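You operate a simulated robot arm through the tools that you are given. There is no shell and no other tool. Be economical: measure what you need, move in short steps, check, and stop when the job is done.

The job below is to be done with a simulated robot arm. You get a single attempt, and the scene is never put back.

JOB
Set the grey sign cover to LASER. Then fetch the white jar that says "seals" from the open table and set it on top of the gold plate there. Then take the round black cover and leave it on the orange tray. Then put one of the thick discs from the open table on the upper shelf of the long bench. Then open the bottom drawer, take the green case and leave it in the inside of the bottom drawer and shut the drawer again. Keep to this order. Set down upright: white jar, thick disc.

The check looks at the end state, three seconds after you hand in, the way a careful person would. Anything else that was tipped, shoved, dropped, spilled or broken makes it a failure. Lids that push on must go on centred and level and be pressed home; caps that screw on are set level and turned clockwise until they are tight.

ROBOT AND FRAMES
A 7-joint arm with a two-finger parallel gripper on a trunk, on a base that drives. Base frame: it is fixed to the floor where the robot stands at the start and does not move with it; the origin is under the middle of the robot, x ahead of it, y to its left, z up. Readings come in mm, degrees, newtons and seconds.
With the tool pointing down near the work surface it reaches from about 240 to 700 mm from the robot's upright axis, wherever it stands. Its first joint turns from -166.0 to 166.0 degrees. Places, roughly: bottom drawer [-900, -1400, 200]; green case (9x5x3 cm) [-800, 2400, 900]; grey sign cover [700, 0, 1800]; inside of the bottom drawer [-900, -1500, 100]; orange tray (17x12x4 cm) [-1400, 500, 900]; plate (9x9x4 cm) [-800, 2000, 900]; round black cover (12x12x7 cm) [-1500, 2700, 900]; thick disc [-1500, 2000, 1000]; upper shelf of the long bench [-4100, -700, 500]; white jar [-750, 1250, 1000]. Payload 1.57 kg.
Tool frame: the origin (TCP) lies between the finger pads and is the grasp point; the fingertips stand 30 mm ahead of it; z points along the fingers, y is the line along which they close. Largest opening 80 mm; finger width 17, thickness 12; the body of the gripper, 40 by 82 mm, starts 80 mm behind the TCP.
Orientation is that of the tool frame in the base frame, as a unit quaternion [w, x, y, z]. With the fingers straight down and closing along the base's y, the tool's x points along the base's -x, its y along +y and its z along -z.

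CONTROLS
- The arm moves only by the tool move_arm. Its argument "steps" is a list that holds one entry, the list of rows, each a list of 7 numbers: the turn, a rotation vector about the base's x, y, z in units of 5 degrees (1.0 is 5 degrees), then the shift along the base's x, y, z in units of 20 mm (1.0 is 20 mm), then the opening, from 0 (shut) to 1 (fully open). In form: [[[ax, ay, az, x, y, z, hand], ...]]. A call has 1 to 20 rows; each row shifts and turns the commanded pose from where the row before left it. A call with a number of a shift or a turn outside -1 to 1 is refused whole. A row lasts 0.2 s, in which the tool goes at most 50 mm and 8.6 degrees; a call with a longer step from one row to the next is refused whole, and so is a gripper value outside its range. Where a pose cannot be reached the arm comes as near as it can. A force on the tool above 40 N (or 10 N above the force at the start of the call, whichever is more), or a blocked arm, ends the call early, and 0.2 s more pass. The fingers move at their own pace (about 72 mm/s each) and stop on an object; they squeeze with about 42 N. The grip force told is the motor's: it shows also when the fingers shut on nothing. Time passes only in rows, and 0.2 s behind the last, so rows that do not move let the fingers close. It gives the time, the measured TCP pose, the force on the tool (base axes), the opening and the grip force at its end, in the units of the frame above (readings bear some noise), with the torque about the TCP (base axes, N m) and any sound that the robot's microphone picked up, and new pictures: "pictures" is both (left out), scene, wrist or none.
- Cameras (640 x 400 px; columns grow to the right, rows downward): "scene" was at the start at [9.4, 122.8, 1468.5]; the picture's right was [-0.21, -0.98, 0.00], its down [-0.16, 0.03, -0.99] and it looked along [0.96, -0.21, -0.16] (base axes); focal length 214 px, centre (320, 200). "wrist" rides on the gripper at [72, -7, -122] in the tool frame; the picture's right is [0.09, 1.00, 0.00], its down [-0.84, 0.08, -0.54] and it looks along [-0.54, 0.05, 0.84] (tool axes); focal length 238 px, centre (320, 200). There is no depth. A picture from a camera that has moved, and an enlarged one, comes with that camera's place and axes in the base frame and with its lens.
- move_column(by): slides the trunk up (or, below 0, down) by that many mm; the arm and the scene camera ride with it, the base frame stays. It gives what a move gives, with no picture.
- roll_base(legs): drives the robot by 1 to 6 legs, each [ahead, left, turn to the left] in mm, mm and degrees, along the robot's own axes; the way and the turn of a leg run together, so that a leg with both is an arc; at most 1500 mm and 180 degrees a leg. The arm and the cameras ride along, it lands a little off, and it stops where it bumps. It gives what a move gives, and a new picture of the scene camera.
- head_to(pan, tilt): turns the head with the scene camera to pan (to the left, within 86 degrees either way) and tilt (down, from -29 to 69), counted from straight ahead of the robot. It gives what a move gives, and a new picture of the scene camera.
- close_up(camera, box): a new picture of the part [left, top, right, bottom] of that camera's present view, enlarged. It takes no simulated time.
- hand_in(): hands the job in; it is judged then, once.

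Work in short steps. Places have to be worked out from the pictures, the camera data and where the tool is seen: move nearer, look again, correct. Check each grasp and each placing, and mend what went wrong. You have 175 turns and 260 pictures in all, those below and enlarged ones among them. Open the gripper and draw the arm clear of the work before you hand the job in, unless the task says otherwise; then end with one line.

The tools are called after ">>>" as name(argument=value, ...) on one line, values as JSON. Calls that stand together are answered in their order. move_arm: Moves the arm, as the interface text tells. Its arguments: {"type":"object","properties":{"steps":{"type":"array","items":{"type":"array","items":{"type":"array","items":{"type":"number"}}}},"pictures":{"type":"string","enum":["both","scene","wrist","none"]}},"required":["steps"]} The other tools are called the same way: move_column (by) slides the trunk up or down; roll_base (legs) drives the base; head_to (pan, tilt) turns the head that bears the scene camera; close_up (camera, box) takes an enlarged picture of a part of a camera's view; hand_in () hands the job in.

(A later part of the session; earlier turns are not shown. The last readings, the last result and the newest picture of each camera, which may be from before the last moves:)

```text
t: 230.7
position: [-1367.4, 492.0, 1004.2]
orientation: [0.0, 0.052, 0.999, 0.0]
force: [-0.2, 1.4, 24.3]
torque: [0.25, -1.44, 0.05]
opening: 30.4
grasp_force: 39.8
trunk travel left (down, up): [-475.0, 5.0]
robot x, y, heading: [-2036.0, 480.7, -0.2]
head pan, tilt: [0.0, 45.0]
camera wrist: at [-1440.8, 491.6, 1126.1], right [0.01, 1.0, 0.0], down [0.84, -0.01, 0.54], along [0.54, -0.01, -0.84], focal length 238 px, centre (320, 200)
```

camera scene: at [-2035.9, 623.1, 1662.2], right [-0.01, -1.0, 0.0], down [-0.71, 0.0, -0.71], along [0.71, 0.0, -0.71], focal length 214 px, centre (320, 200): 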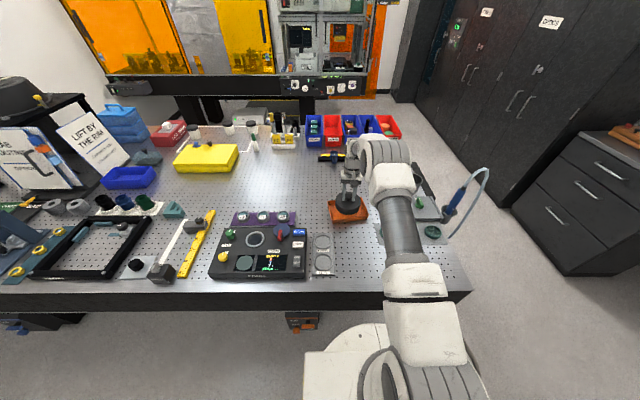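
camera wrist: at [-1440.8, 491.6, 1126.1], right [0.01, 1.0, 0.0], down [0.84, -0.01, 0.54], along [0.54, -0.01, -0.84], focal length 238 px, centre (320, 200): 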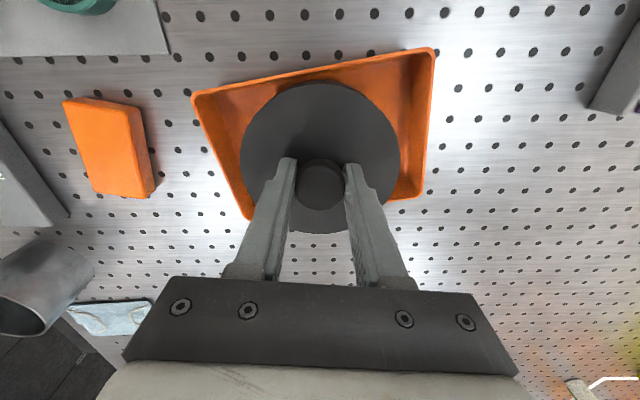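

The torque says only the far rim carries load. I raise 5 mm, shift −2.5 mm in x, level the tool, and lower again.

>>> move_arm(steps=[[[0, 0, 0, 0, 0, 0.3, 0], [0, -0.05, 0, -0.13, 0, 0, 0], [0, 0, 0, 0, 0, -0.1, 0], [0, 0, 0, 0, 0, -0.05, 0], [0, 0, 0, 0, 0, 0, 0]]], pictures="none")

>>> move_arm(steps=[[[0, 0, 0, 0, 0, -0.08, 0], [0, 0, 0, 0, 0, 0, 0]]], pictures="none")

```text
t: 231.9
position: [-1369.1, 492.0, 1001.9]
orientation: [-0.001, 0.053, 0.999, 0.001]
force: [0.2, -0.1, -1.4]
torque: [0.0, 0.03, -0.01]
opening: 30.2
grasp_force: 39.2
trunk travel left (down, up): [-475.0, 5.0]
robot x, y, heading: [-2040.0, 481.3, -0.2]
head pan, tilt: [0.0, 45.0]
```

```text
t: 232.5
position: [-1369.9, 492.5, 1001.4]
orientation: [-0.002, 0.052, 0.999, 0.001]
force: [-0.4, -0.1, -0.4]
torque: [-0.01, 0.01, 0.0]
opening: 30.4
grasp_force: 39.7
trunk travel left (down, up): [-475.0, 5.0]
robot x, y, heading: [-2038.0, 481.6, -0.4]
head pan, tilt: [0.0, 45.0]
```

Now it passes below the earlier contact height with no force, so the cover fits inside the tray. I continue down gently.

>>> move_arm(steps=[[[0, 0, 0, 0, 0, -0.1, 0], [0, 0, 0, 0, 0, -0.1, 0], [0, 0, 0, 0, 0, -0.1, 0], [0, 0, 0, 0, 0, 0, 0]]], pictures="wrist")

```text
t: 233.5
position: [-1370.6, 491.8, 995.3]
orientation: [-0.002, 0.052, 0.999, 0.001]
force: [0.3, -0.3, -0.5]
torque: [-0.03, 0.01, 0.01]
opening: 30.5
grasp_force: 39.6
trunk travel left (down, up): [-475.0, 5.0]
robot x, y, heading: [-2035.8, 482.3, -0.3]
head pan, tilt: [0.0, 45.0]
camera wrist: at [-1443.2, 491.8, 1117.9], right [0.01, 1.0, 0.0], down [0.84, -0.01, 0.54], along [0.54, -0.01, -0.84], focal length 238 px, centre (320, 200)
```

wrist: 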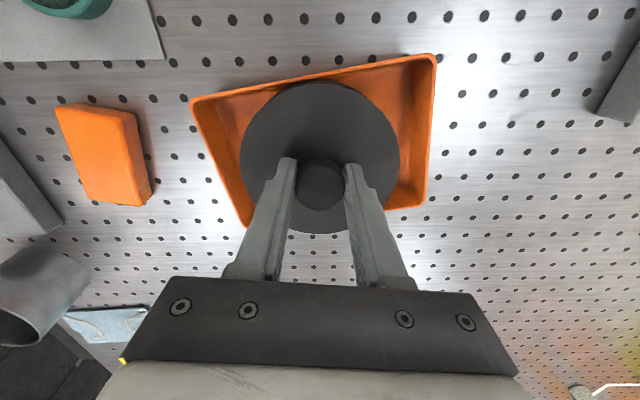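

It's descending inside. I continue until floor contact (expected near TCP z ≈ 980).

>>> move_arm(steps=[[[0, 0, 0, 0, 0, -0.15, 0], [0, 0, 0, 0, 0, -0.15, 0], [0, 0, 0, 0, 0, -0.1, 0], [0, 0, 0, 0, 0, 0, 0]]], pictures="none")

>>> move_arm(steps=[[[0, 0, 0, 0, 0, -0.1, 0], [0, 0, 0, 0, 0, -0.1, 0], [0, 0, 0, 0, 0, 0, 0]]], pictures="none")

```text
t: 234.5
position: [-1370.7, 490.9, 991.3]
orientation: [0.001, 0.053, 0.999, 0.0]
force: [-5.6, -0.6, 22.8]
torque: [0.01, 0.04, 0.03]
opening: 30.5
grasp_force: 39.3
trunk travel left (down, up): [-475.0, 5.0]
robot x, y, heading: [-2036.3, 486.0, -0.5]
head pan, tilt: [0.0, 45.0]
```

```text
t: 235.3
position: [-1370.7, 491.3, 989.0]
orientation: [0.003, 0.052, 0.999, 0.001]
force: [-3.1, -0.6, 36.4]
torque: [0.02, -0.22, 0.0]
opening: 30.5
grasp_force: 39.8
trunk travel left (down, up): [-475.0, 5.0]
robot x, y, heading: [-2034.1, 483.8, -0.1]
head pan, tilt: [0.0, 45.0]
```

Firm, nearly torque-free contact at z ≈ 990: seated. I relieve the load, open and rise.

>>> move_arm(steps=[[[0, 0, 0, 0, 0, 0.25, 0], [0, 0, 0, 0, 0, 0.05, 0.6], [0, 0, 0, 0, 0, 0, 0.6], [0, 0, 0, 0, 0, 0, 0.6], [0, 0, 0, 0, 0, 0.5, 0.6], [0, 0, 0, 0, 0, 1, 0.6], [0, 0, 0, 0, 0, 1, 0.6], [0, 0, 0, 0, 0, 1, 0.6], [0, 0, 0, 0, 0, 1, 0.6], [0, 0, 0, 0, 0, 1, 0.6]]])

>>> close_up(camera="scene", box=[300, 160, 420, 235])

```text
t: 237.5
position: [-1370.4, 492.8, 1101.7]
orientation: [-0.001, 0.053, 0.999, 0.0]
force: [0.4, -0.1, 0.0]
torque: [0.0, 0.0, 0.02]
opening: 48.0
grasp_force: 0.0
trunk travel left (down, up): [-475.0, 5.0]
robot x, y, heading: [-2036.8, 480.6, -0.1]
head pan, tilt: [0.0, 45.0]
camera scene: at [-2036.2, 623.1, 1662.2], right [-0.01, -1.0, 0.0], down [-0.71, 0.0, -0.71], along [0.71, 0.0, -0.71], focal length 214 px, centre (320, 200)
camera wrist: at [-1443.2, 492.9, 1224.5], right [0.01, 1.0, 0.0], down [0.84, -0.01, 0.54], along [0.54, -0.01, -0.84], focal length 238 px, centre (320, 200)
```

scene: 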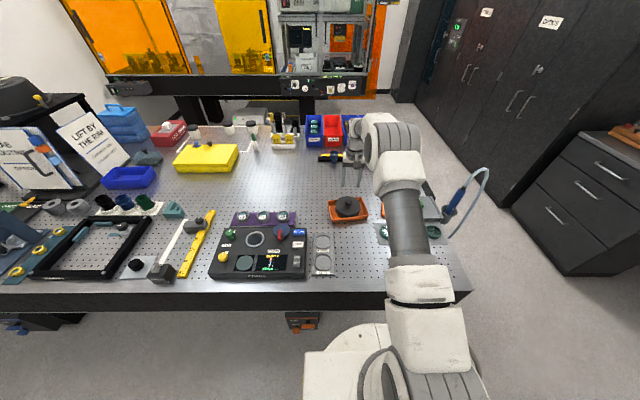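
wrist: 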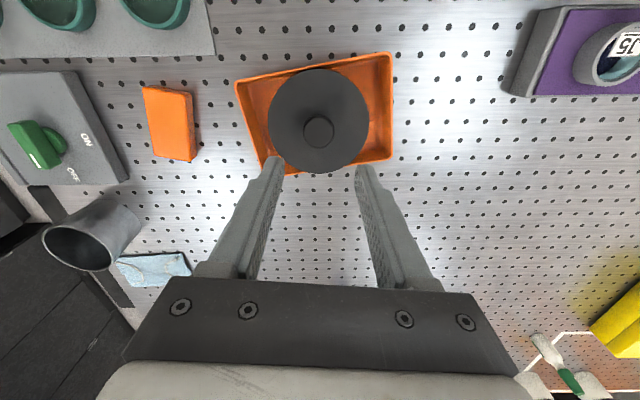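

```text
5.33 times, centred on (360, 198) of scene
camera zoom: at [-2036.2, 623.1, 1662.2], right [-0.01, -1.0, 0.0], down [-0.71, 0.0, -0.71], along [0.71, 0.0, -0.71], focal length 1144 px, centre (107, 213)
```

zoom: 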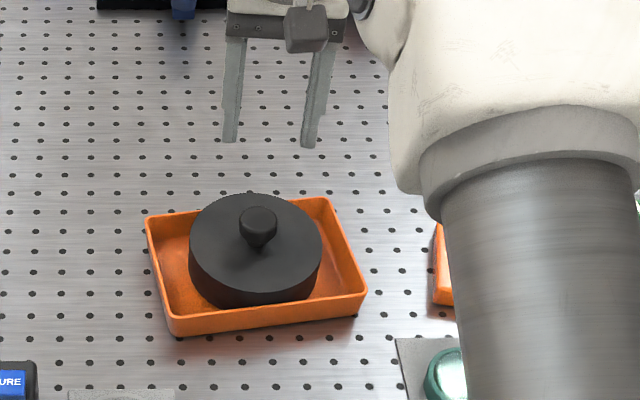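

The cover sits level inside the orange tray. Next, the thick disc: I retract and drive back up to the lens rack at y ≈ 2050.

>>> move_arm(steps=[[[0, 0, 0.3, 0, 0, 1, 1], [0, 0, 0.3, 0, 0, 1, 1], [0, 0, 0.3, -1, 0, 1, 1], [0, 0, 0.3, -1, 0, 1, 1], [0, 0, 0, -1, 0, 1, 1], [0, 0, 0, -1, 0, 1, 1], [0, 0, 0, -1, 0, 0, 1], [0, 0, 0, -1, 0, 0, 1], [0, 0, 0, -1, 0, 0, 1], [0, 0, 0, -1, 0, 0, 1], [0, 0, 0, -1, 0, 0, 1], [0, 0, 0, -1, 0, 0, 1], [0, 0, 0, -1, 0, 0, 1], [0, 0, 0, -1, 0, 0, 1], [0, 0, 0, -1, 0, 0, 1], [0, 0, 0, -1, 0, 0, 1], [0, 0, 0, -1, 0, 0, 1], [0, 0, 0, -1, 0, 0, 1], [0, 0, 0, -1, 0, 0, 1], [0, 0, 0, -1, 0, 0, 1]]], pictures="none")

>>> roll_base(legs=[[-80, 0, 0.3], [0, 1400, 0]])

```text
t: 241.7
position: [-1730.7, 493.7, 1219.4]
orientation: [-0.002, 0.001, 1.0, 0.001]
force: [0.1, -0.4, -0.6]
torque: [-0.01, 0.02, -0.01]
opening: 79.9
grasp_force: 0.0
trunk travel left (down, up): [-475.0, 5.0]
robot x, y, heading: [-2036.3, 480.2, -0.6]
head pan, tilt: [0.0, 45.0]
```

```text
t: 253.2
position: [-1804.9, 1893.4, 1218.9]
orientation: [-0.002, 0.0, 1.0, 0.001]
force: [-0.9, 0.5, 0.2]
torque: [0.0, -0.03, -0.01]
opening: 80.0
grasp_force: 0.0
trunk travel left (down, up): [-475.0, 5.0]
robot x, y, heading: [-2111.6, 1882.3, -0.3]
head pan, tilt: [0.0, 45.0]
camera scene: at [-2112.2, 2022.9, 1662.2], right [0.0, -1.0, 0.0], down [-0.71, 0.0, -0.71], along [0.71, 0.0, -0.71], focal length 214 px, centre (320, 200)
```

scene: 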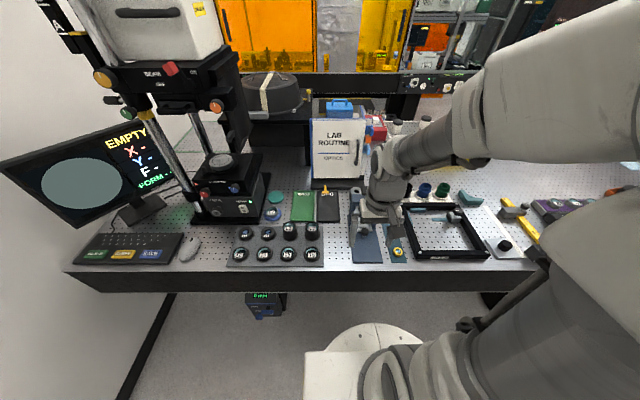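

I zoom on the rack and the nearby notices.

>>> close_up(camera="scene", box=[220, 180, 348, 275])

>>> close_up(camera="scene", box=[330, 170, 490, 270])

```text
4.21 times, centred on (284, 228) of scene
camera zoom: at [-2112.2, 2022.9, 1662.2], right [0.0, -1.0, 0.0], down [-0.71, 0.0, -0.71], along [0.71, 0.0, -0.71], focal length 903 px, centre (472, 84)
```

zoom: 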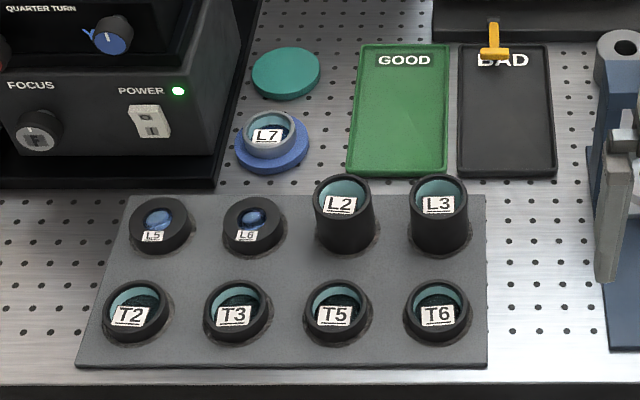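

```text
4.00 times, centred on (410, 220) of scene
camera zoom: at [-2112.2, 2022.9, 1662.2], right [0.0, -1.0, 0.0], down [-0.71, 0.0, -0.71], along [0.71, 0.0, -0.71], focal length 858 px, centre (-40, 120)
```

zoom: 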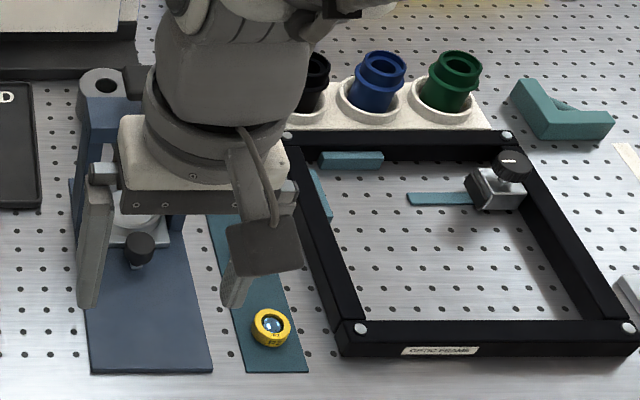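

L2 and L3 are the two thick ones; I choose L3 at about [−1562, 2055]. I bring the gripper near it for a wrist view.

>>> move_arm(steps=[[[0, 0, 0, 1, 0.8, -0.2, 1], [0, 0, 0, 1, 0.8, -0.2, 1], [0, 0, 0, 1, 0.8, -0.2, 1], [0, 0, 0, 1, 0.8, -0.5, 1], [0, 0, 0, 1, 0.8, -0.5, 1], [0, 0, 0, 1, 0.8, -0.5, 1], [0, 0, 0, 1, 0.8, -0.5, 1], [0, 0, 0, 1, 0.8, -0.5, 1], [0, 0, 0, 1, 0.8, -0.5, 1], [0, 0, 0, 1, 0.8, -0.5, 1], [0, 0, 0, 0.5, 0.1, 0, 1]]])

```text
t: 255.6
position: [-1594.9, 2054.8, 1138.7]
orientation: [-0.002, -0.001, 1.0, 0.001]
force: [0.6, -0.6, 0.2]
torque: [-0.03, 0.02, -0.04]
opening: 79.7
grasp_force: 0.2
trunk travel left (down, up): [-475.0, 5.0]
robot x, y, heading: [-2109.7, 1880.8, -0.3]
head pan, tilt: [0.0, 45.0]
camera scene: at [-2112.1, 2022.9, 1662.2], right [0.0, -1.0, 0.0], down [-0.71, 0.0, -0.71], along [0.71, 0.0, -0.71], focal length 214 px, centre (320, 200)
camera wrist: at [-1667.2, 2047.4, 1260.8], right [-0.09, 1.0, 0.0], down [0.84, 0.08, 0.54], along [0.54, 0.05, -0.84], focal length 238 px, centre (320, 200)
```

scene: 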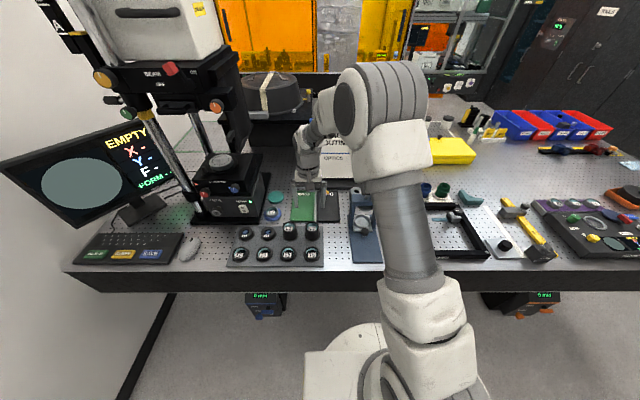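
wrist: 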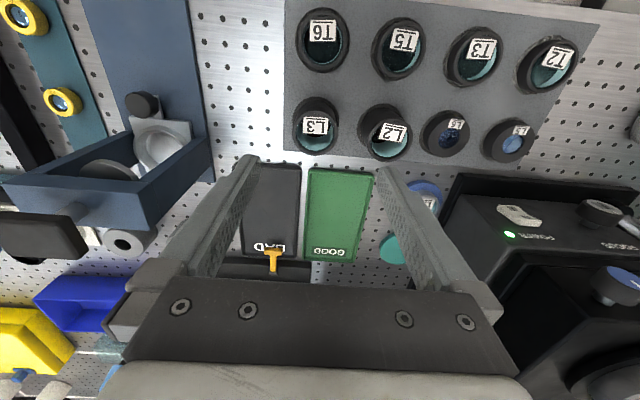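

Views suggest L3's top is at z ≈ 1000 and its centre near [−1592, 2051]. I descend 50 mm and look again.

>>> move_arm(steps=[[[0, 0, 0, 0, -0.15, -1, 1], [0, 0, 0, 0, 0, -1, 1], [0, 0, 0, 0, 0, -0.5, 1]]], pictures="wrist")

```text
t: 256.4
position: [-1595.4, 2051.4, 1086.5]
orientation: [-0.002, -0.001, 1.0, 0.001]
force: [-0.1, 0.4, 0.5]
torque: [-0.03, -0.02, -0.02]
opening: 80.1
grasp_force: 0.1
trunk travel left (down, up): [-475.0, 5.0]
robot x, y, heading: [-2115.0, 1880.8, -0.2]
head pan, tilt: [0.0, 45.0]
camera wrist: at [-1667.8, 2045.0, 1208.5], right [-0.09, 1.0, 0.0], down [0.84, 0.08, 0.54], along [0.54, 0.05, -0.84], focal length 238 px, centre (320, 200)
```

wrist: 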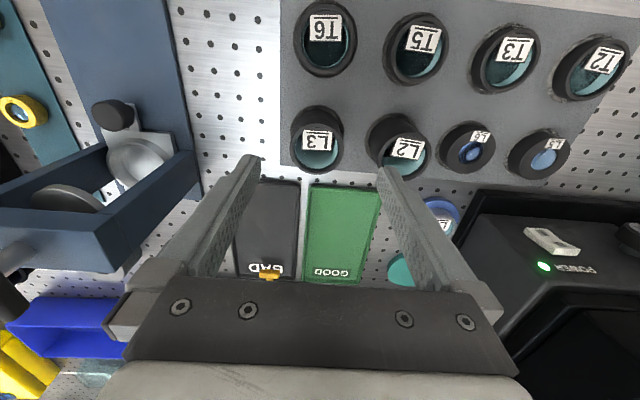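

I descend further to z ≈ 1048 to refine.

>>> move_arm(steps=[[[0, 0, 0, 0.3, 0, -1, 1], [0, 0, 0, 0.3, 0, -0.9, 1]]], pictures="wrist")

```text
t: 257.0
position: [-1583.2, 2053.0, 1047.7]
orientation: [-0.002, -0.001, 1.0, 0.001]
force: [-0.6, 0.7, 0.0]
torque: [0.03, 0.04, -0.01]
opening: 80.0
grasp_force: 0.0
trunk travel left (down, up): [-475.0, 5.0]
robot x, y, heading: [-2114.3, 1878.9, -0.3]
head pan, tilt: [0.0, 45.0]
camera wrist: at [-1656.3, 2045.5, 1170.5], right [-0.09, 1.0, 0.0], down [0.84, 0.08, 0.54], along [0.54, 0.05, -0.84], focal length 238 px, centre (320, 200)
```

wrist: 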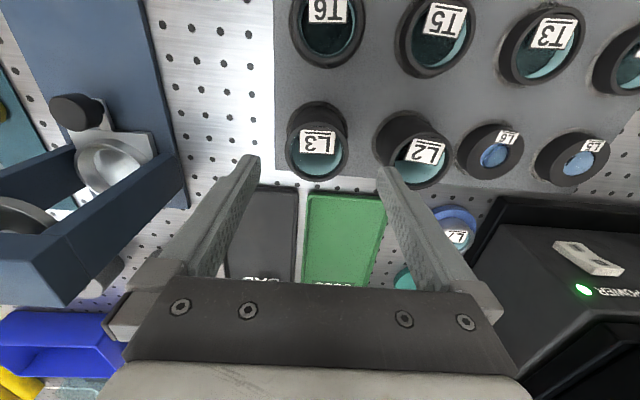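

L3: centre [−1574, 2049], top z ≈ 957, Ø 58. I centre over it and come down to z ≈ 985 first.

>>> move_arm(steps=[[[0, 0, 0, 0.45, -0.17, -0.5, 1], [0, 0, 0, 0, 0, -1, 1], [0, 0, 0, 0, 0, -1, 1], [0, 0, 0, 0, 0, -0.6, 1]]], pictures="wrist")

```text
t: 258.0
position: [-1574.8, 2048.9, 986.2]
orientation: [-0.002, -0.001, 1.0, 0.001]
force: [0.3, 0.1, -0.6]
torque: [-0.02, 0.03, 0.02]
opening: 80.0
grasp_force: 0.0
trunk travel left (down, up): [-475.0, 5.0]
robot x, y, heading: [-2113.6, 1883.1, 0.0]
head pan, tilt: [0.0, 45.0]
camera wrist: at [-1647.8, 2041.5, 1109.1], right [-0.09, 1.0, 0.0], down [0.84, 0.08, 0.54], along [0.54, 0.05, -0.84], focal length 238 px, centre (320, 200)
```

wrist: 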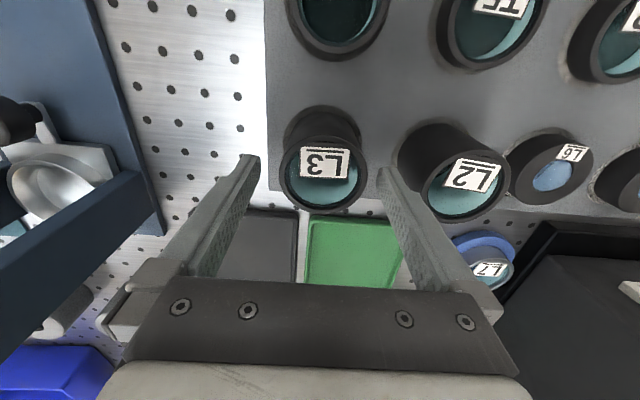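

Well centred (shift +1.5 mm in y). I narrow slightly to stay off L2 and go down to z ≈ 950, then close.

>>> move_arm(steps=[[[0, 0, 0, -0.1, 0.07, 0, 0.9], [0, 0, 0, 0, 0, -0.7, 0.9], [0, 0, 0, 0, 0, -0.6, 0.9], [0, 0, 0, 0, 0, -0.5, 0.9]]], pictures="wrist")

```text
t: 259.0
position: [-1574.5, 2051.1, 951.4]
orientation: [-0.002, -0.001, 1.0, 0.001]
force: [0.6, 0.3, 0.3]
torque: [0.02, -0.01, 0.02]
opening: 72.0
grasp_force: 0.1
trunk travel left (down, up): [-475.0, 5.0]
robot x, y, heading: [-2111.5, 1880.2, 0.0]
head pan, tilt: [0.0, 45.0]
camera wrist: at [-1648.5, 2042.9, 1073.4], right [-0.09, 1.0, 0.0], down [0.84, 0.08, 0.54], along [0.54, 0.05, -0.84], focal length 238 px, centre (320, 200)
```

wrist: 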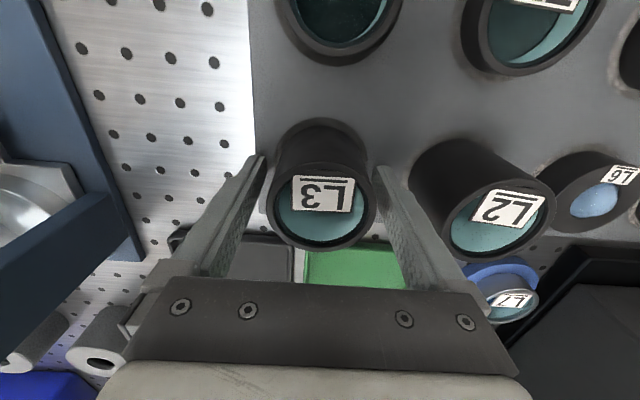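

L3 is centred between the fingers. I close.

>>> move_arm(steps=[[[0, 0, 0, 0, 0, 0, 0.6], [0, 0, 0, 0, 0, 0, 0.4], [0, 0, 0, 0, 0, 0, 0.4], [0, 0, 0, 0, 0, 0.3, 0.4], [0, 0, 0, 0, 0, 0.5, 0.4], [0, 0, 0, 0, 0, 0.6, 0.4]]], pictures="wrist")

```text
t: 260.4
position: [-1576.2, 2050.2, 978.1]
orientation: [-0.002, -0.001, 1.0, 0.001]
force: [0.7, 0.2, -2.9]
torque: [0.0, 0.01, 0.0]
opening: 55.4
grasp_force: 42.2
trunk travel left (down, up): [-475.0, 5.0]
robot x, y, heading: [-2109.4, 1881.2, -0.4]
head pan, tilt: [0.0, 45.0]
camera wrist: at [-1648.4, 2043.5, 1100.5], right [-0.09, 1.0, 0.0], down [0.84, 0.08, 0.54], along [0.54, 0.05, -0.84], focal length 238 px, centre (320, 200)
```

wrist: 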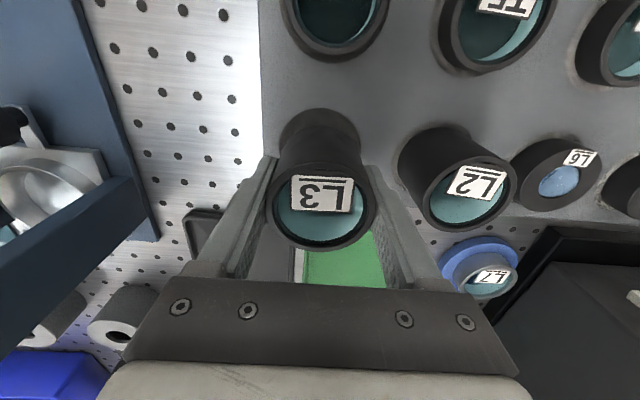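

Held firmly at 55 mm without slipping. I lift, retract, and drive to the clear spot near the table's end, where I'll set it down and regrasp it with a tilted tool so it can go under the bench top.

>>> move_arm(steps=[[[0, 0, 0, 0, 0, 1, 0.4], [0, 0, 0, 0, 0, 1, 0.4], [0, 0, 0, 0, 0, 1, 0.4], [0, 0, 0, 0, 0, 1, 0.4], [0, 0, 0, 0, 0, 1, 0.4], [0, 0, 0, 0, 0, 1, 0.4], [0, 0, 0, 0, 0, 1, 0.4], [0, 0, 0, 0, 0, 1, 0.4], [0, 0, 0, 0, -0.5, 1, 0.4], [0, 0, 0, -1, -0.5, 1, 0.4], [0, 0, 0, -1, -0.5, 1, 0.4], [0, 0, 0, -1, -0.5, 1, 0.4], [0, 0, 0, -1, -0.5, 1, 0.4], [0, 0, 0, -1, -0.5, 0, 0.4], [0, 0, 0, -1, -0.5, 0, 0.4], [0, 0, 0, -1, -0.5, 0, 0.4], [0, 0, 0, -1, -0.5, 0, 0.4], [0, 0, 0, -1, -0.5, 0, 0.4], [0, 0, 0, -1, -0.5, 0, 0.4], [0, 0, 0, -1, -0.5, 0, 0.4]]], pictures="wrist")

>>> roll_base(legs=[[0, -1000, 0], [0, -650, 0]])

```text
t: 264.6
position: [-1798.1, 1930.7, 1240.5]
orientation: [-0.002, -0.001, 1.0, 0.001]
force: [0.1, -0.3, -3.3]
torque: [0.02, 0.01, -0.03]
opening: 55.5
grasp_force: 42.4
trunk travel left (down, up): [-475.0, 5.0]
robot x, y, heading: [-2113.1, 1882.7, -0.3]
head pan, tilt: [0.0, 45.0]
camera wrist: at [-1869.8, 1924.4, 1363.2], right [-0.09, 1.0, 0.0], down [0.84, 0.08, 0.54], along [0.54, 0.05, -0.84], focal length 238 px, centre (320, 200)
```

wrist: 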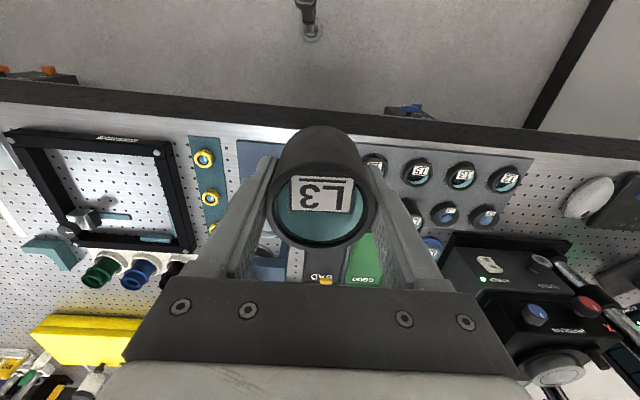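

```text
t: 277.2
position: [-1786.2, 299.3, 1241.2]
orientation: [-0.002, -0.009, 1.0, 0.001]
force: [0.3, 0.2, -4.1]
torque: [0.02, 0.01, -0.01]
opening: 55.4
grasp_force: 42.2
trunk travel left (down, up): [-475.0, 5.0]
robot x, y, heading: [-2100.7, 242.2, 0.8]
head pan, tilt: [0.0, 45.0]
camera scene: at [-2103.1, 385.2, 1662.2], right [0.01, -1.0, 0.0], down [-0.71, -0.01, -0.71], along [0.71, 0.01, -0.71], focal length 214 px, centre (320, 200)
```

scene: 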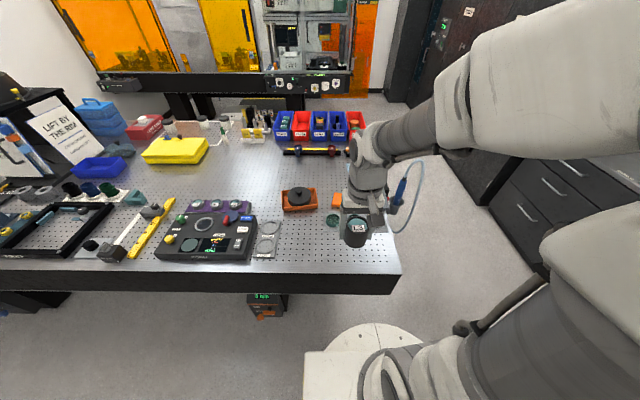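

The strip near the table edge at about [−1655, 290] is clear. I lower the disc there.

>>> move_arm(steps=[[[0, 0, -0.2, 1, -0.1, -0.5, 0.4], [0, 0, 0, 1, -0.1, -1, 0.4], [0, 0, 0, 1, -0.1, -1, 0.4], [0, 0, 0, 1, -0.1, -1, 0.4], [0, 0, 0, 1, 0, -1, 0.4], [0, 0, 0, 1, 0, -1, 0.4], [0, 0, 0, 0.5, 0, -1, 0.4], [0, 0, 0, 0, 0, -1, 0.4], [0, 0, 0, 0, 0, -1, 0.4], [0, 0, 0, 0, 0, -1, 0.4], [0, 0, 0, 0, 0, -1, 0.4], [0, 0, 0, 0, 0, -1, 0.4], [0, 0, 0, 0, 0, -1, 0.4], [0, 0, 0, 0, 0, -0.5, 0.4], [0, 0, 0, 0, 0, 0, 0.4]]], pictures="wrist")

```text
t: 280.4
position: [-1655.1, 291.9, 980.3]
orientation: [-0.002, 0.0, 1.0, 0.001]
force: [-0.1, -0.1, -3.2]
torque: [-0.02, 0.03, -0.01]
opening: 55.3
grasp_force: 41.9
trunk travel left (down, up): [-475.0, 5.0]
robot x, y, heading: [-2100.7, 246.4, 0.8]
head pan, tilt: [0.0, 45.0]
camera wrist: at [-1727.9, 284.6, 1102.9], right [-0.09, 1.0, 0.0], down [0.84, 0.08, 0.54], along [0.54, 0.05, -0.84], focal length 238 px, centre (320, 200)
```

wrist: 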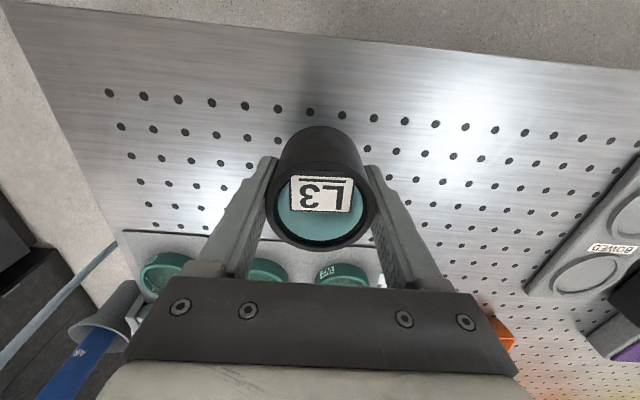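

I lower in small guarded steps to the table.

>>> move_arm(steps=[[[0, 0, 0, 0, 0, -0.4, 0.4], [0, 0, 0, 0, 0, -0.4, 0.4], [0, 0, 0, 0, 0, -0.3, 0.4], [0, 0, 0, 0, 0, -0.2, 0.4], [0, 0, 0, 0, 0, 0, 0.4]]], pictures="none")

>>> move_arm(steps=[[[0, 0, 0, 0, 0, -0.15, 0.4], [0, 0, 0, 0, 0, -0.15, 0.4], [0, 0, 0, 0, 0, 0, 0.4]]], pictures="none")

```text
t: 281.6
position: [-1656.1, 292.9, 955.2]
orientation: [-0.002, 0.0, 1.0, 0.001]
force: [0.7, 0.4, -3.6]
torque: [0.02, -0.02, -0.02]
opening: 55.4
grasp_force: 41.2
trunk travel left (down, up): [-475.0, 5.0]
robot x, y, heading: [-2098.4, 246.1, 1.1]
head pan, tilt: [0.0, 45.0]
```

```text
t: 282.4
position: [-1655.5, 290.7, 948.1]
orientation: [-0.001, 0.0, 1.0, 0.001]
force: [0.2, 0.4, -2.2]
torque: [0.04, 0.01, 0.0]
opening: 55.4
grasp_force: 41.8
trunk travel left (down, up): [-475.0, 5.0]
robot x, y, heading: [-2099.5, 238.7, 0.9]
head pan, tilt: [0.0, 45.0]
```

>>> move_arm(steps=[[[0, 0, 0, 0, 0, -0.1, 0.4], [0, 0, 0, 0, 0, 0, 0.4]]], pictures="none")

>>> move_arm(steps=[[[0, 0, 0, 0, 0, -0.1, 0.4], [0, 0, 0, 0, 0, 0, 0.4]]], pictures="none")

>>> move_arm(steps=[[[0, 0, 0, 0, 0, -0.1, 0.4], [0, 0, 0, 0, 0, 0, 0.4]]], pictures="none")

```text
t: 283.0
position: [-1656.2, 291.1, 946.2]
orientation: [-0.002, 0.0, 1.0, 0.001]
force: [0.7, 0.5, -2.6]
torque: [0.0, 0.02, -0.04]
opening: 55.4
grasp_force: 42.1
trunk travel left (down, up): [-475.0, 5.0]
robot x, y, heading: [-2101.7, 243.4, 0.8]
head pan, tilt: [0.0, 45.0]
```

```text
t: 283.6
position: [-1656.1, 291.5, 944.2]
orientation: [-0.001, 0.0, 1.0, 0.0]
force: [0.3, 0.2, -2.7]
torque: [0.01, 0.02, -0.01]
opening: 55.3
grasp_force: 42.1
trunk travel left (down, up): [-475.0, 5.0]
robot x, y, heading: [-2104.0, 245.3, 0.9]
head pan, tilt: [0.0, 45.0]
```

```text
t: 284.2
position: [-1657.5, 291.8, 943.9]
orientation: [-0.001, 0.0, 1.0, 0.001]
force: [-1.3, 2.3, 9.5]
torque: [-0.21, 0.15, -0.02]
opening: 55.3
grasp_force: 41.5
trunk travel left (down, up): [-475.0, 5.0]
robot x, y, heading: [-2100.4, 244.7, 1.2]
head pan, tilt: [0.0, 45.0]
```

Contact: the disc stands on the table. I open, rise, back off and tilt the tool 50° forward.

>>> move_arm(steps=[[[0, 0, 0, 0, 0, 0.05, 0.4], [0, 0, 0, 0, 0, 0.05, 0.95], [0, 0, 0, 0, 0, 0, 0.95], [0, 0, 0, 0, 0, 0.5, 0.95], [0, 0, 0, 0, 0, 1, 0.95], [0, 0, 0, 0, 0, 1, 0.95], [0, 0, 0, 0, 0, 1, 0.95], [0, 0, 0, 0, 0, 1, 0.95], [0, 0, 0, 0, 0, 1, 0.95], [0, -1, 0, -0.4, 0, 0.2, 0.95], [0, -1, 0, -0.4, 0, 0, 0.95], [0, -1, 0, -0.4, 0, 0, 0.95], [0, -1, 0, -0.4, 0, 0, 0.95], [0, -1, 0, -0.4, 0, 0, 0.95], [0, -1, 0, -0.4, 0, 0, 0.95], [0, -1, 0, -0.4, 0, 0, 0.95], [0, -1, 0, -0.4, 0, 0, 0.95], [0, -1, 0, -0.4, 0, 0, 0.95], [0, -1, 0, -0.4, 0, 0, 0.95]]])

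```text
t: 288.2
position: [-1675.0, 305.1, 1040.5]
orientation: [0.422, -0.001, 0.906, 0.001]
force: [0.3, -0.1, 0.1]
torque: [-0.05, -0.01, 0.0]
opening: 75.9
grasp_force: 0.0
out of reach, approached as far as the arm can: row 16, 17, 18, 19
trunk travel left (down, up): [-475.0, 5.0]
robot x, y, heading: [-2103.1, 243.7, 0.9]
head pan, tilt: [0.0, 45.0]
camera scene: at [-2103.1, 385.4, 1662.3], right [0.01, -1.0, 0.0], down [-0.71, -0.01, -0.71], along [0.71, 0.01, -0.71], focal length 214 px, centre (320, 200)
camera wrist: at [-1814.6, 297.6, 1064.1], right [-0.06, 1.0, -0.07], down [0.13, 0.08, 0.99], along [0.99, 0.05, -0.13], focal length 238 px, centre (320, 200)
```

scene: 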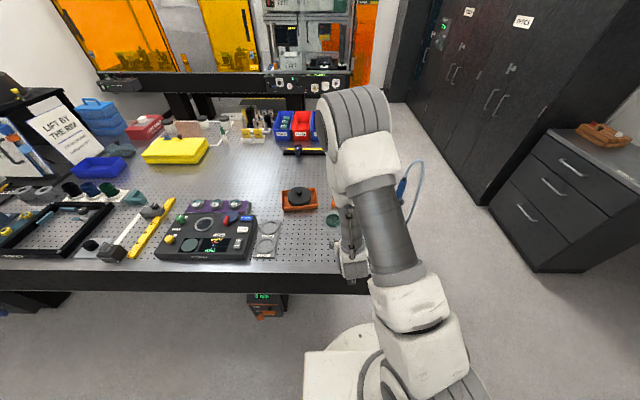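
wrist: 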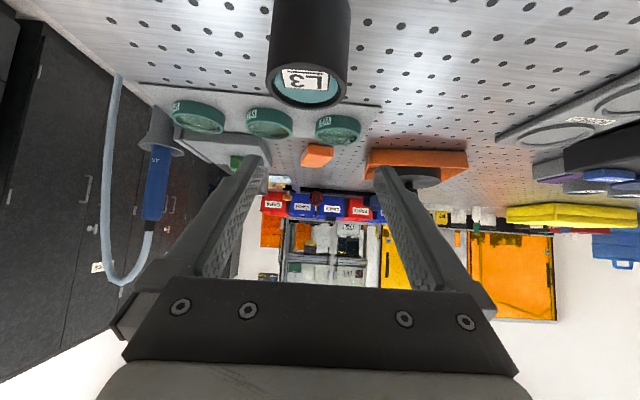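

The pose is cramped close to the body. I back the base 120 mm, raise the arm, and lower the trunk to gain room.

>>> roll_base(legs=[[-120, 0, -0.9]])

>>> move_arm(steps=[[[0, 0, 0, 0, 0, 1, 0.95], [0, 0, 0, 0, 0, 1, 0.95], [0, 0, 0, 0, 0, 1, 0.95], [0, 0, 0, 0, 0, 1, 0.95], [0, 0, 0, 0, 0, 1, 0.95], [0, 0, 0, 0, 0, 1, 0.95], [0, 0, 0, 0, 0, 1, 0.95], [0, 0, 0, 0, 0, 1, 0.95], [0, 0, 0, 0, 0, 1, 0.95], [0, 0, 0, 0, 0, 1, 0.95]]], pictures="none")

>>> move_column(by=-200)

```text
t: 289.6
position: [-1791.5, 296.6, 1039.9]
orientation: [0.421, 0.008, 0.907, -0.004]
force: [-0.6, -0.3, 0.5]
torque: [-0.01, -0.01, 0.01]
opening: 75.9
grasp_force: 0.0
trunk travel left (down, up): [-475.0, 5.0]
robot x, y, heading: [-2222.0, 241.2, -0.3]
head pan, tilt: [0.0, 45.0]
camera scene: at [-2219.2, 384.8, 1662.2], right [0.0, -1.0, 0.0], down [-0.71, 0.0, -0.71], along [0.71, 0.0, -0.71], focal length 214 px, centre (320, 200)
```

scene: 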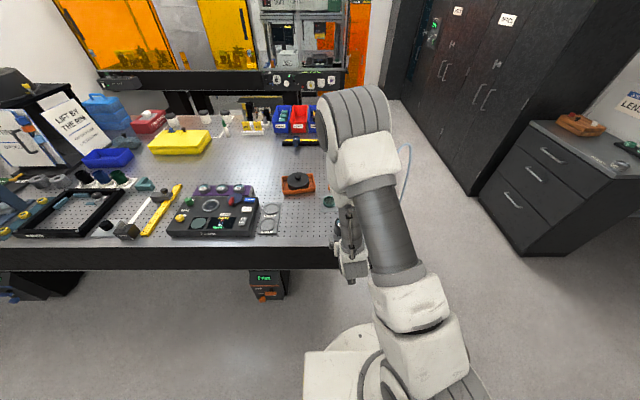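

```text
t: 291.8
position: [-1771.1, 301.6, 1236.1]
orientation: [0.42, 0.008, 0.907, -0.003]
force: [0.2, -0.4, 1.0]
torque: [0.03, -0.01, 0.0]
opening: 76.0
grasp_force: 0.0
out of reach, approached as far as the arm can: row 1, 2, 3, 5
trunk travel left (down, up): [-475.0, 5.0]
robot x, y, heading: [-2220.2, 237.4, -0.1]
head pan, tilt: [0.0, 45.0]
```

```text
t: 294.0
position: [-1771.7, 302.6, 1035.4]
orientation: [0.42, 0.008, 0.907, -0.003]
force: [0.1, 0.1, -0.5]
torque: [-0.01, -0.03, 0.01]
opening: 76.2
grasp_force: 0.0
trunk travel left (down, up): [-275.0, 205.0]
robot x, y, heading: [-2216.7, 240.5, -0.2]
head pan, tilt: [0.0, 45.0]
```

Now I move to the start of the approach line behind the disc and check with the wrist camera.

>>> move_arm(steps=[[[0, 0, 0, 0.9, -0.25, -0.7, 0.9], [0, 0, 0, 0.9, -0.25, -0.7, 0.9], [0, 0, 0, 0, 0, 0, 0.9]]])

```text
t: 294.8
position: [-1734.5, 290.1, 1005.4]
orientation: [0.421, 0.007, 0.907, -0.003]
force: [0.3, -0.6, 0.1]
torque: [0.05, -0.04, -0.01]
opening: 71.9
grasp_force: 0.0
trunk travel left (down, up): [-275.0, 205.0]
robot x, y, heading: [-2221.4, 242.5, -0.4]
head pan, tilt: [0.0, 45.0]
camera scene: at [-2218.7, 384.8, 1462.2], right [0.0, -1.0, 0.0], down [-0.71, 0.0, -0.71], along [0.71, 0.0, -0.71], focal length 214 px, centre (320, 200)
camera wrist: at [-1875.6, 285.4, 1030.4], right [-0.04, 1.0, -0.07], down [0.13, 0.07, 0.99], along [0.99, 0.03, -0.13], focal length 238 px, centre (320, 200)
```

scene: 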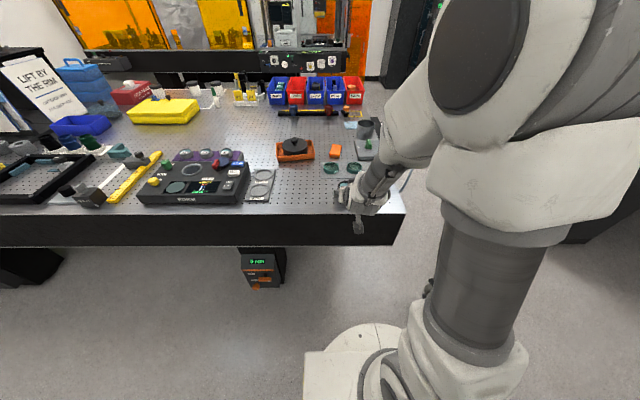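
wrist: 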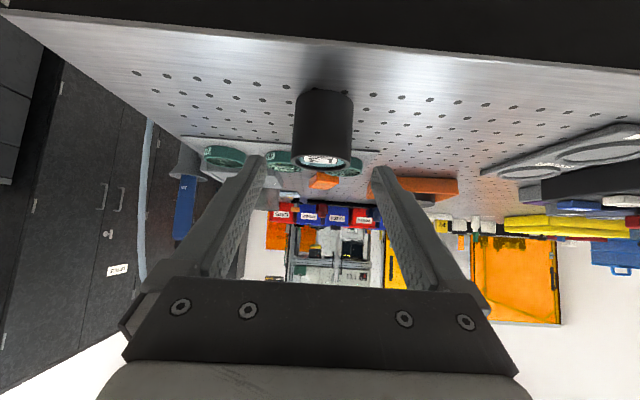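

The disc is in line. I advance along the tool axis to straddle it at [−1657, 291, 941].

>>> move_arm(steps=[[[0, 0, 0, 0.95, 0.03, -0.8, 0.9], [0, 0, 0, 0.95, 0.03, -0.8, 0.9], [0, 0, 0, 0.95, 0, -0.8, 0.9], [0, 0, 0, 0.95, 0, -0.75, 0.9], [0, 0, 0, 0, 0, 0, 0.9]]], pictures="wrist")

```text
t: 296.0
position: [-1659.3, 291.6, 943.2]
orientation: [0.421, 0.008, 0.907, -0.004]
force: [-0.6, -0.1, -0.3]
torque: [0.03, -0.01, 0.01]
opening: 72.0
grasp_force: 0.1
trunk travel left (down, up): [-275.0, 205.0]
robot x, y, heading: [-2214.0, 245.1, 0.0]
head pan, tilt: [0.0, 45.0]
camera wrist: at [-1799.8, 286.7, 966.6], right [-0.04, 1.0, -0.07], down [0.13, 0.07, 0.99], along [0.99, 0.03, -0.13], focal length 238 px, centre (320, 200)
```

wrist: 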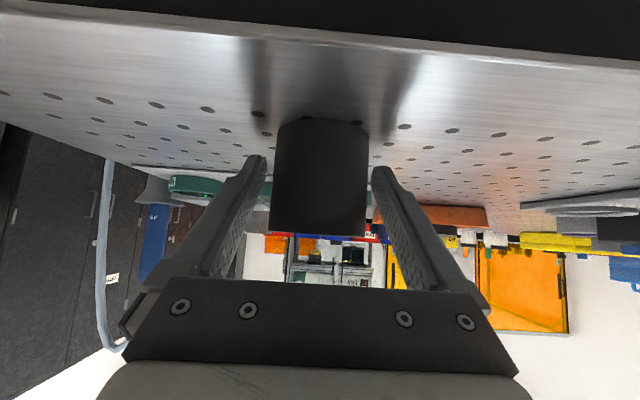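

The disc stands between the fingers. I close and lift it 60 mm.

>>> move_arm(steps=[[[0, 0, 0, 0, 0, 0, 0.6], [0, 0, 0, 0, 0, 0, 0.4], [0, 0, 0, 0, 0, 0, 0.4], [0, 0, 0, 0, 0, 0.2, 0.4], [0, 0, 0, 0, 0, 0.5, 0.4], [0, 0, 0, 0, 0, 1, 0.4], [0, 0, 0, 0, 0, 1, 0.4], [0, 0, 0, 0, 0, 1, 0.4]]], pictures="wrist")

```text
t: 297.8
position: [-1659.5, 294.8, 1018.3]
orientation: [0.42, 0.009, 0.907, -0.004]
force: [-0.6, -0.1, -2.1]
torque: [0.01, -0.01, -0.01]
opening: 55.3
grasp_force: 42.0
trunk travel left (down, up): [-275.0, 205.0]
robot x, y, heading: [-2219.1, 245.2, -0.3]
head pan, tilt: [0.0, 45.0]
camera wrist: at [-1799.9, 289.5, 1042.4], right [-0.04, 1.0, -0.07], down [0.13, 0.07, 0.99], along [0.99, 0.03, -0.13], focal length 238 px, centre (320, 200)
```

wrist: 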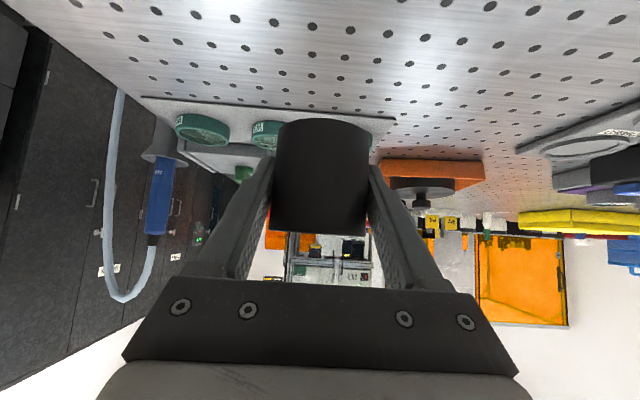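

Held upright. I back away from the table and turn to face the long bench.

>>> roll_base(legs=[[-350, 0, 0], [0, 0, 180]])

>>> head_to(pan=0, tilt=25)

```text
t: 310.4
position: [-3131.1, 226.8, 1017.5]
orientation: [-0.017, 0.906, -0.036, -0.421]
force: [-1.2, -0.4, -3.7]
torque: [0.04, -0.01, 0.01]
opening: 55.3
grasp_force: 42.1
trunk travel left (down, up): [-275.0, 205.0]
robot x, y, heading: [-2568.0, 246.8, 176.5]
head pan, tilt: [0.0, 45.0]
camera scene: at [-2581.2, 107.0, 1462.2], right [0.06, 1.0, 0.0], down [0.71, -0.05, -0.71], along [-0.71, 0.05, -0.71], focal length 214 px, centre (320, 200)
```

scene: 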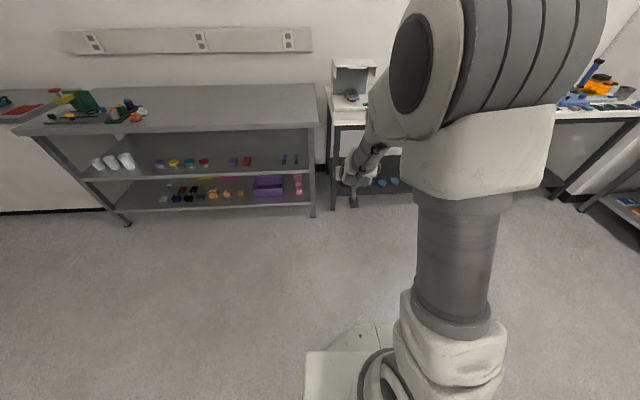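

```text
t: 311.3
position: [-3132.1, 225.9, 1018.6]
orientation: [-0.016, 0.907, -0.035, -0.42]
force: [0.4, 0.2, -2.4]
torque: [0.01, -0.02, 0.0]
opening: 55.1
grasp_force: 42.0
trunk travel left (down, up): [-275.0, 205.0]
robot x, y, heading: [-2565.4, 242.3, 176.4]
head pan, tilt: [0.0, 25.0]
camera scene: at [-2592.0, 107.7, 1492.7], right [0.06, 1.0, 0.0], down [0.42, -0.03, -0.91], along [-0.9, 0.06, -0.42], focal length 214 px, centre (320, 200)
```

scene: 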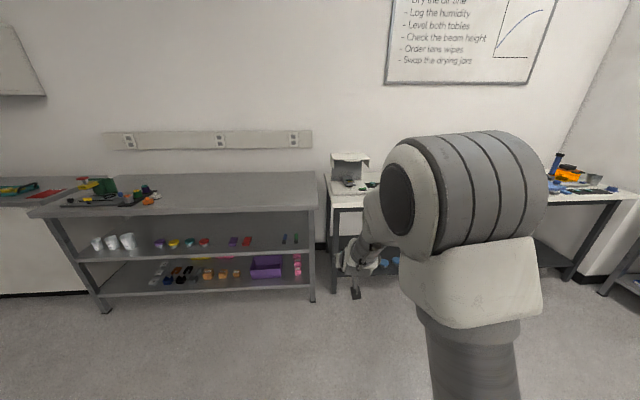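

The long bench front is at x ≈ −3820, its upper shelf at z ≈ 540, with a free gap at y ≈ −185 between the red and teal items. I square up and drive in front of it.

>>> roll_base(legs=[[0, 0, 3.6], [0, 420, 0], [500, 0, 0]])

>>> close_up(camera="scene", box=[180, 180, 380, 305])

```text
t: 318.8
position: [-3626.6, -233.9, 1016.9]
orientation: [0.0, 0.907, -0.002, -0.42]
force: [0.7, -0.6, -3.5]
torque: [-0.02, 0.02, 0.03]
opening: 55.2
grasp_force: 42.4
trunk travel left (down, up): [-275.0, 205.0]
robot x, y, heading: [-3061.1, -176.3, -179.5]
head pan, tilt: [0.0, 25.0]
camera scene: at [-3078.8, -313.0, 1492.8], right [-0.01, 1.0, 0.0], down [0.42, 0.0, -0.91], along [-0.91, -0.01, -0.42], focal length 214 px, centre (320, 200)
```

scene: 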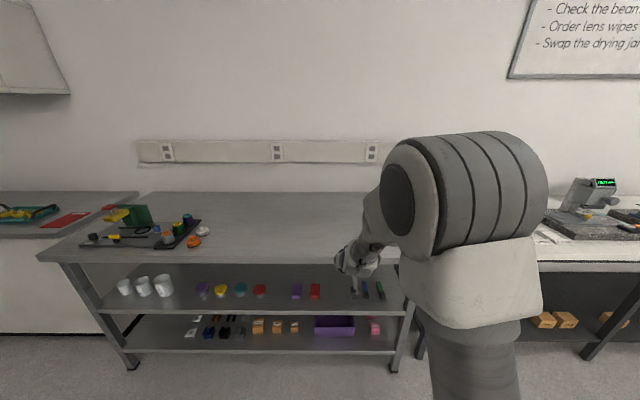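

```text
3.20 times, centred on (280, 242) of scene
camera zoom: at [-3078.8, -313.0, 1492.8], right [-0.01, 1.0, 0.0], down [0.42, 0.0, -0.91], along [-0.91, -0.01, -0.42], focal length 686 px, centre (448, 64)
```

zoom: 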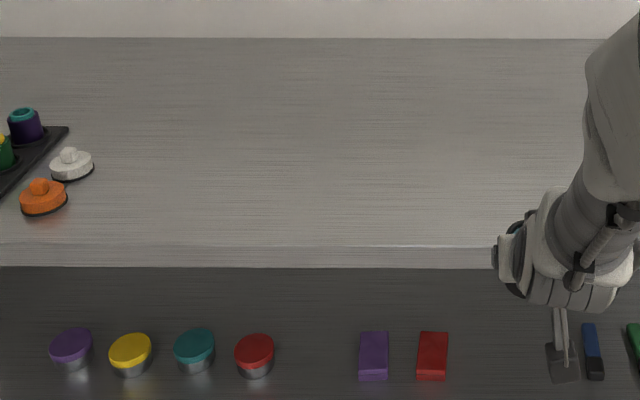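

The gap on the upper shelf between the red box and the blue pen (y ≈ −320 to −105) suits; target [−3890, −212]. I lower the trunk fully here in front of the bench.

>>> move_column(by=-270)

>>> move_arm(steps=[[[0, 0, 0, 0, 0.5, -1, 0.4], [0, 0, 0, 0, 0.5, -1, 0.4], [0, 0, 0, 0, 0, -1, 0.4], [0, 0, 0, 0, 0, -1, 0.4], [0, 0, 0, 0, 0, -1, 0.4], [0, 0, 0, 0, 0, -1, 0.4], [0, 0, 0, 0, 0, -0.6, 0.4]]])

```text
t: 321.6
position: [-3626.3, -233.0, 747.5]
orientation: [-0.001, 0.907, -0.002, -0.42]
force: [0.2, 0.0, -3.8]
torque: [-0.01, 0.0, 0.0]
opening: 55.0
grasp_force: 41.7
trunk travel left (down, up): [-5.0, 475.0]
robot x, y, heading: [-3066.6, -174.2, -179.8]
head pan, tilt: [0.0, 25.0]
```

```text
t: 323.1
position: [-3625.6, -214.9, 615.5]
orientation: [-0.001, 0.907, -0.002, -0.42]
force: [0.0, 1.3, -3.8]
torque: [-0.02, -0.01, -0.01]
opening: 55.1
grasp_force: 42.0
trunk travel left (down, up): [-5.0, 475.0]
robot x, y, heading: [-3068.2, -176.3, -179.6]
head pan, tilt: [0.0, 25.0]
camera scene: at [-3078.7, -313.0, 1222.8], right [-0.01, 1.0, 0.0], down [0.42, 0.0, -0.91], along [-0.91, -0.01, -0.42], focal length 214 px, centre (320, 200)
camera wrist: at [-3486.9, -209.7, 639.9], right [0.05, -1.0, -0.07], down [-0.13, -0.08, 0.99], along [-0.99, -0.05, -0.13], focal length 238 px, centre (320, 200)
```

scene: 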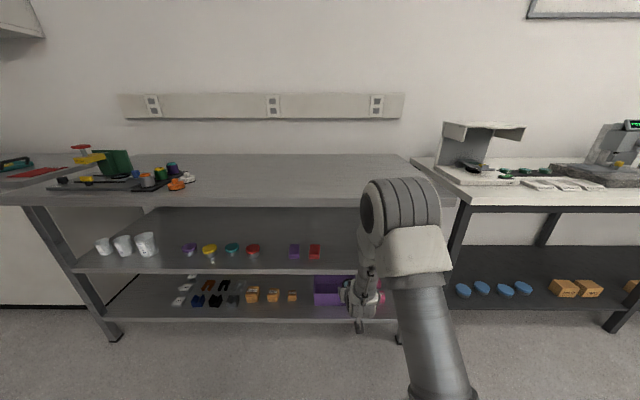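
wrist: 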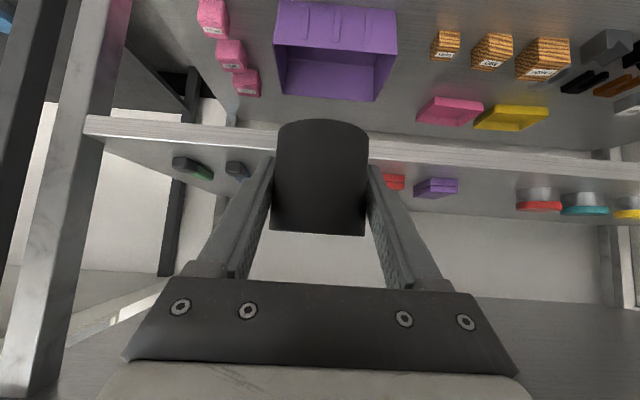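

Disc bottom ≈ 580, shelf surface ≈ 525–540. I roll the base straight ahead 240 mm to bring the disc over the shelf.

>>> roll_base(legs=[[240, 0, -0.3]])

>>> close_up(camera="wrist", box=[0, 0, 640, 400])

```text
t: 325.3
position: [-3867.5, -210.4, 615.8]
orientation: [-0.003, 0.907, -0.006, -0.42]
force: [0.3, 0.0, -3.5]
torque: [0.01, 0.01, 0.02]
opening: 55.3
grasp_force: 42.2
trunk travel left (down, up): [-5.0, 475.0]
robot x, y, heading: [-3311.9, -175.3, 179.7]
head pan, tilt: [0.0, 25.0]
camera scene: at [-3321.4, -313.6, 1222.8], right [0.0, 1.0, 0.0], down [0.42, 0.0, -0.91], along [-0.91, 0.0, -0.42], focal length 214 px, centre (320, 200)
```

scene: 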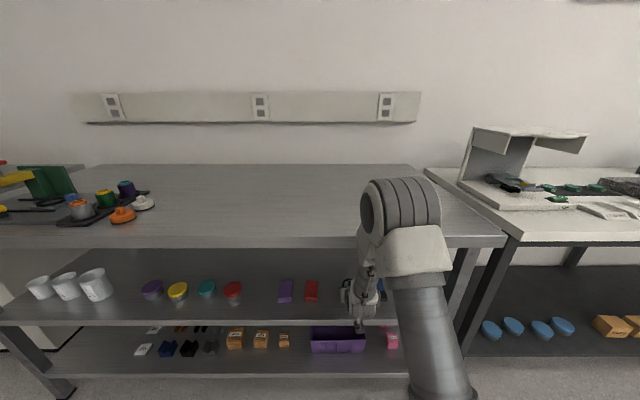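

```text
1.00 times, centred on (320, 200) of wrist (not enlarged: the box is as wide or as high as the picture)
camera zoom: at [-3728.5, -206.4, 640.2], right [0.05, -1.0, -0.07], down [-0.13, -0.08, 0.99], along [-0.99, -0.04, -0.13], focal length 238 px, centre (320, 200)
```

zoom: 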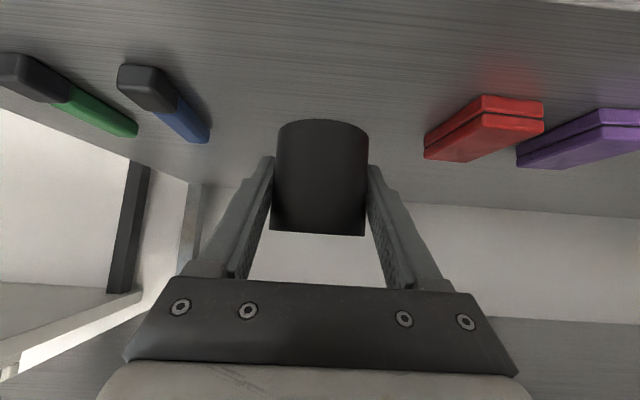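

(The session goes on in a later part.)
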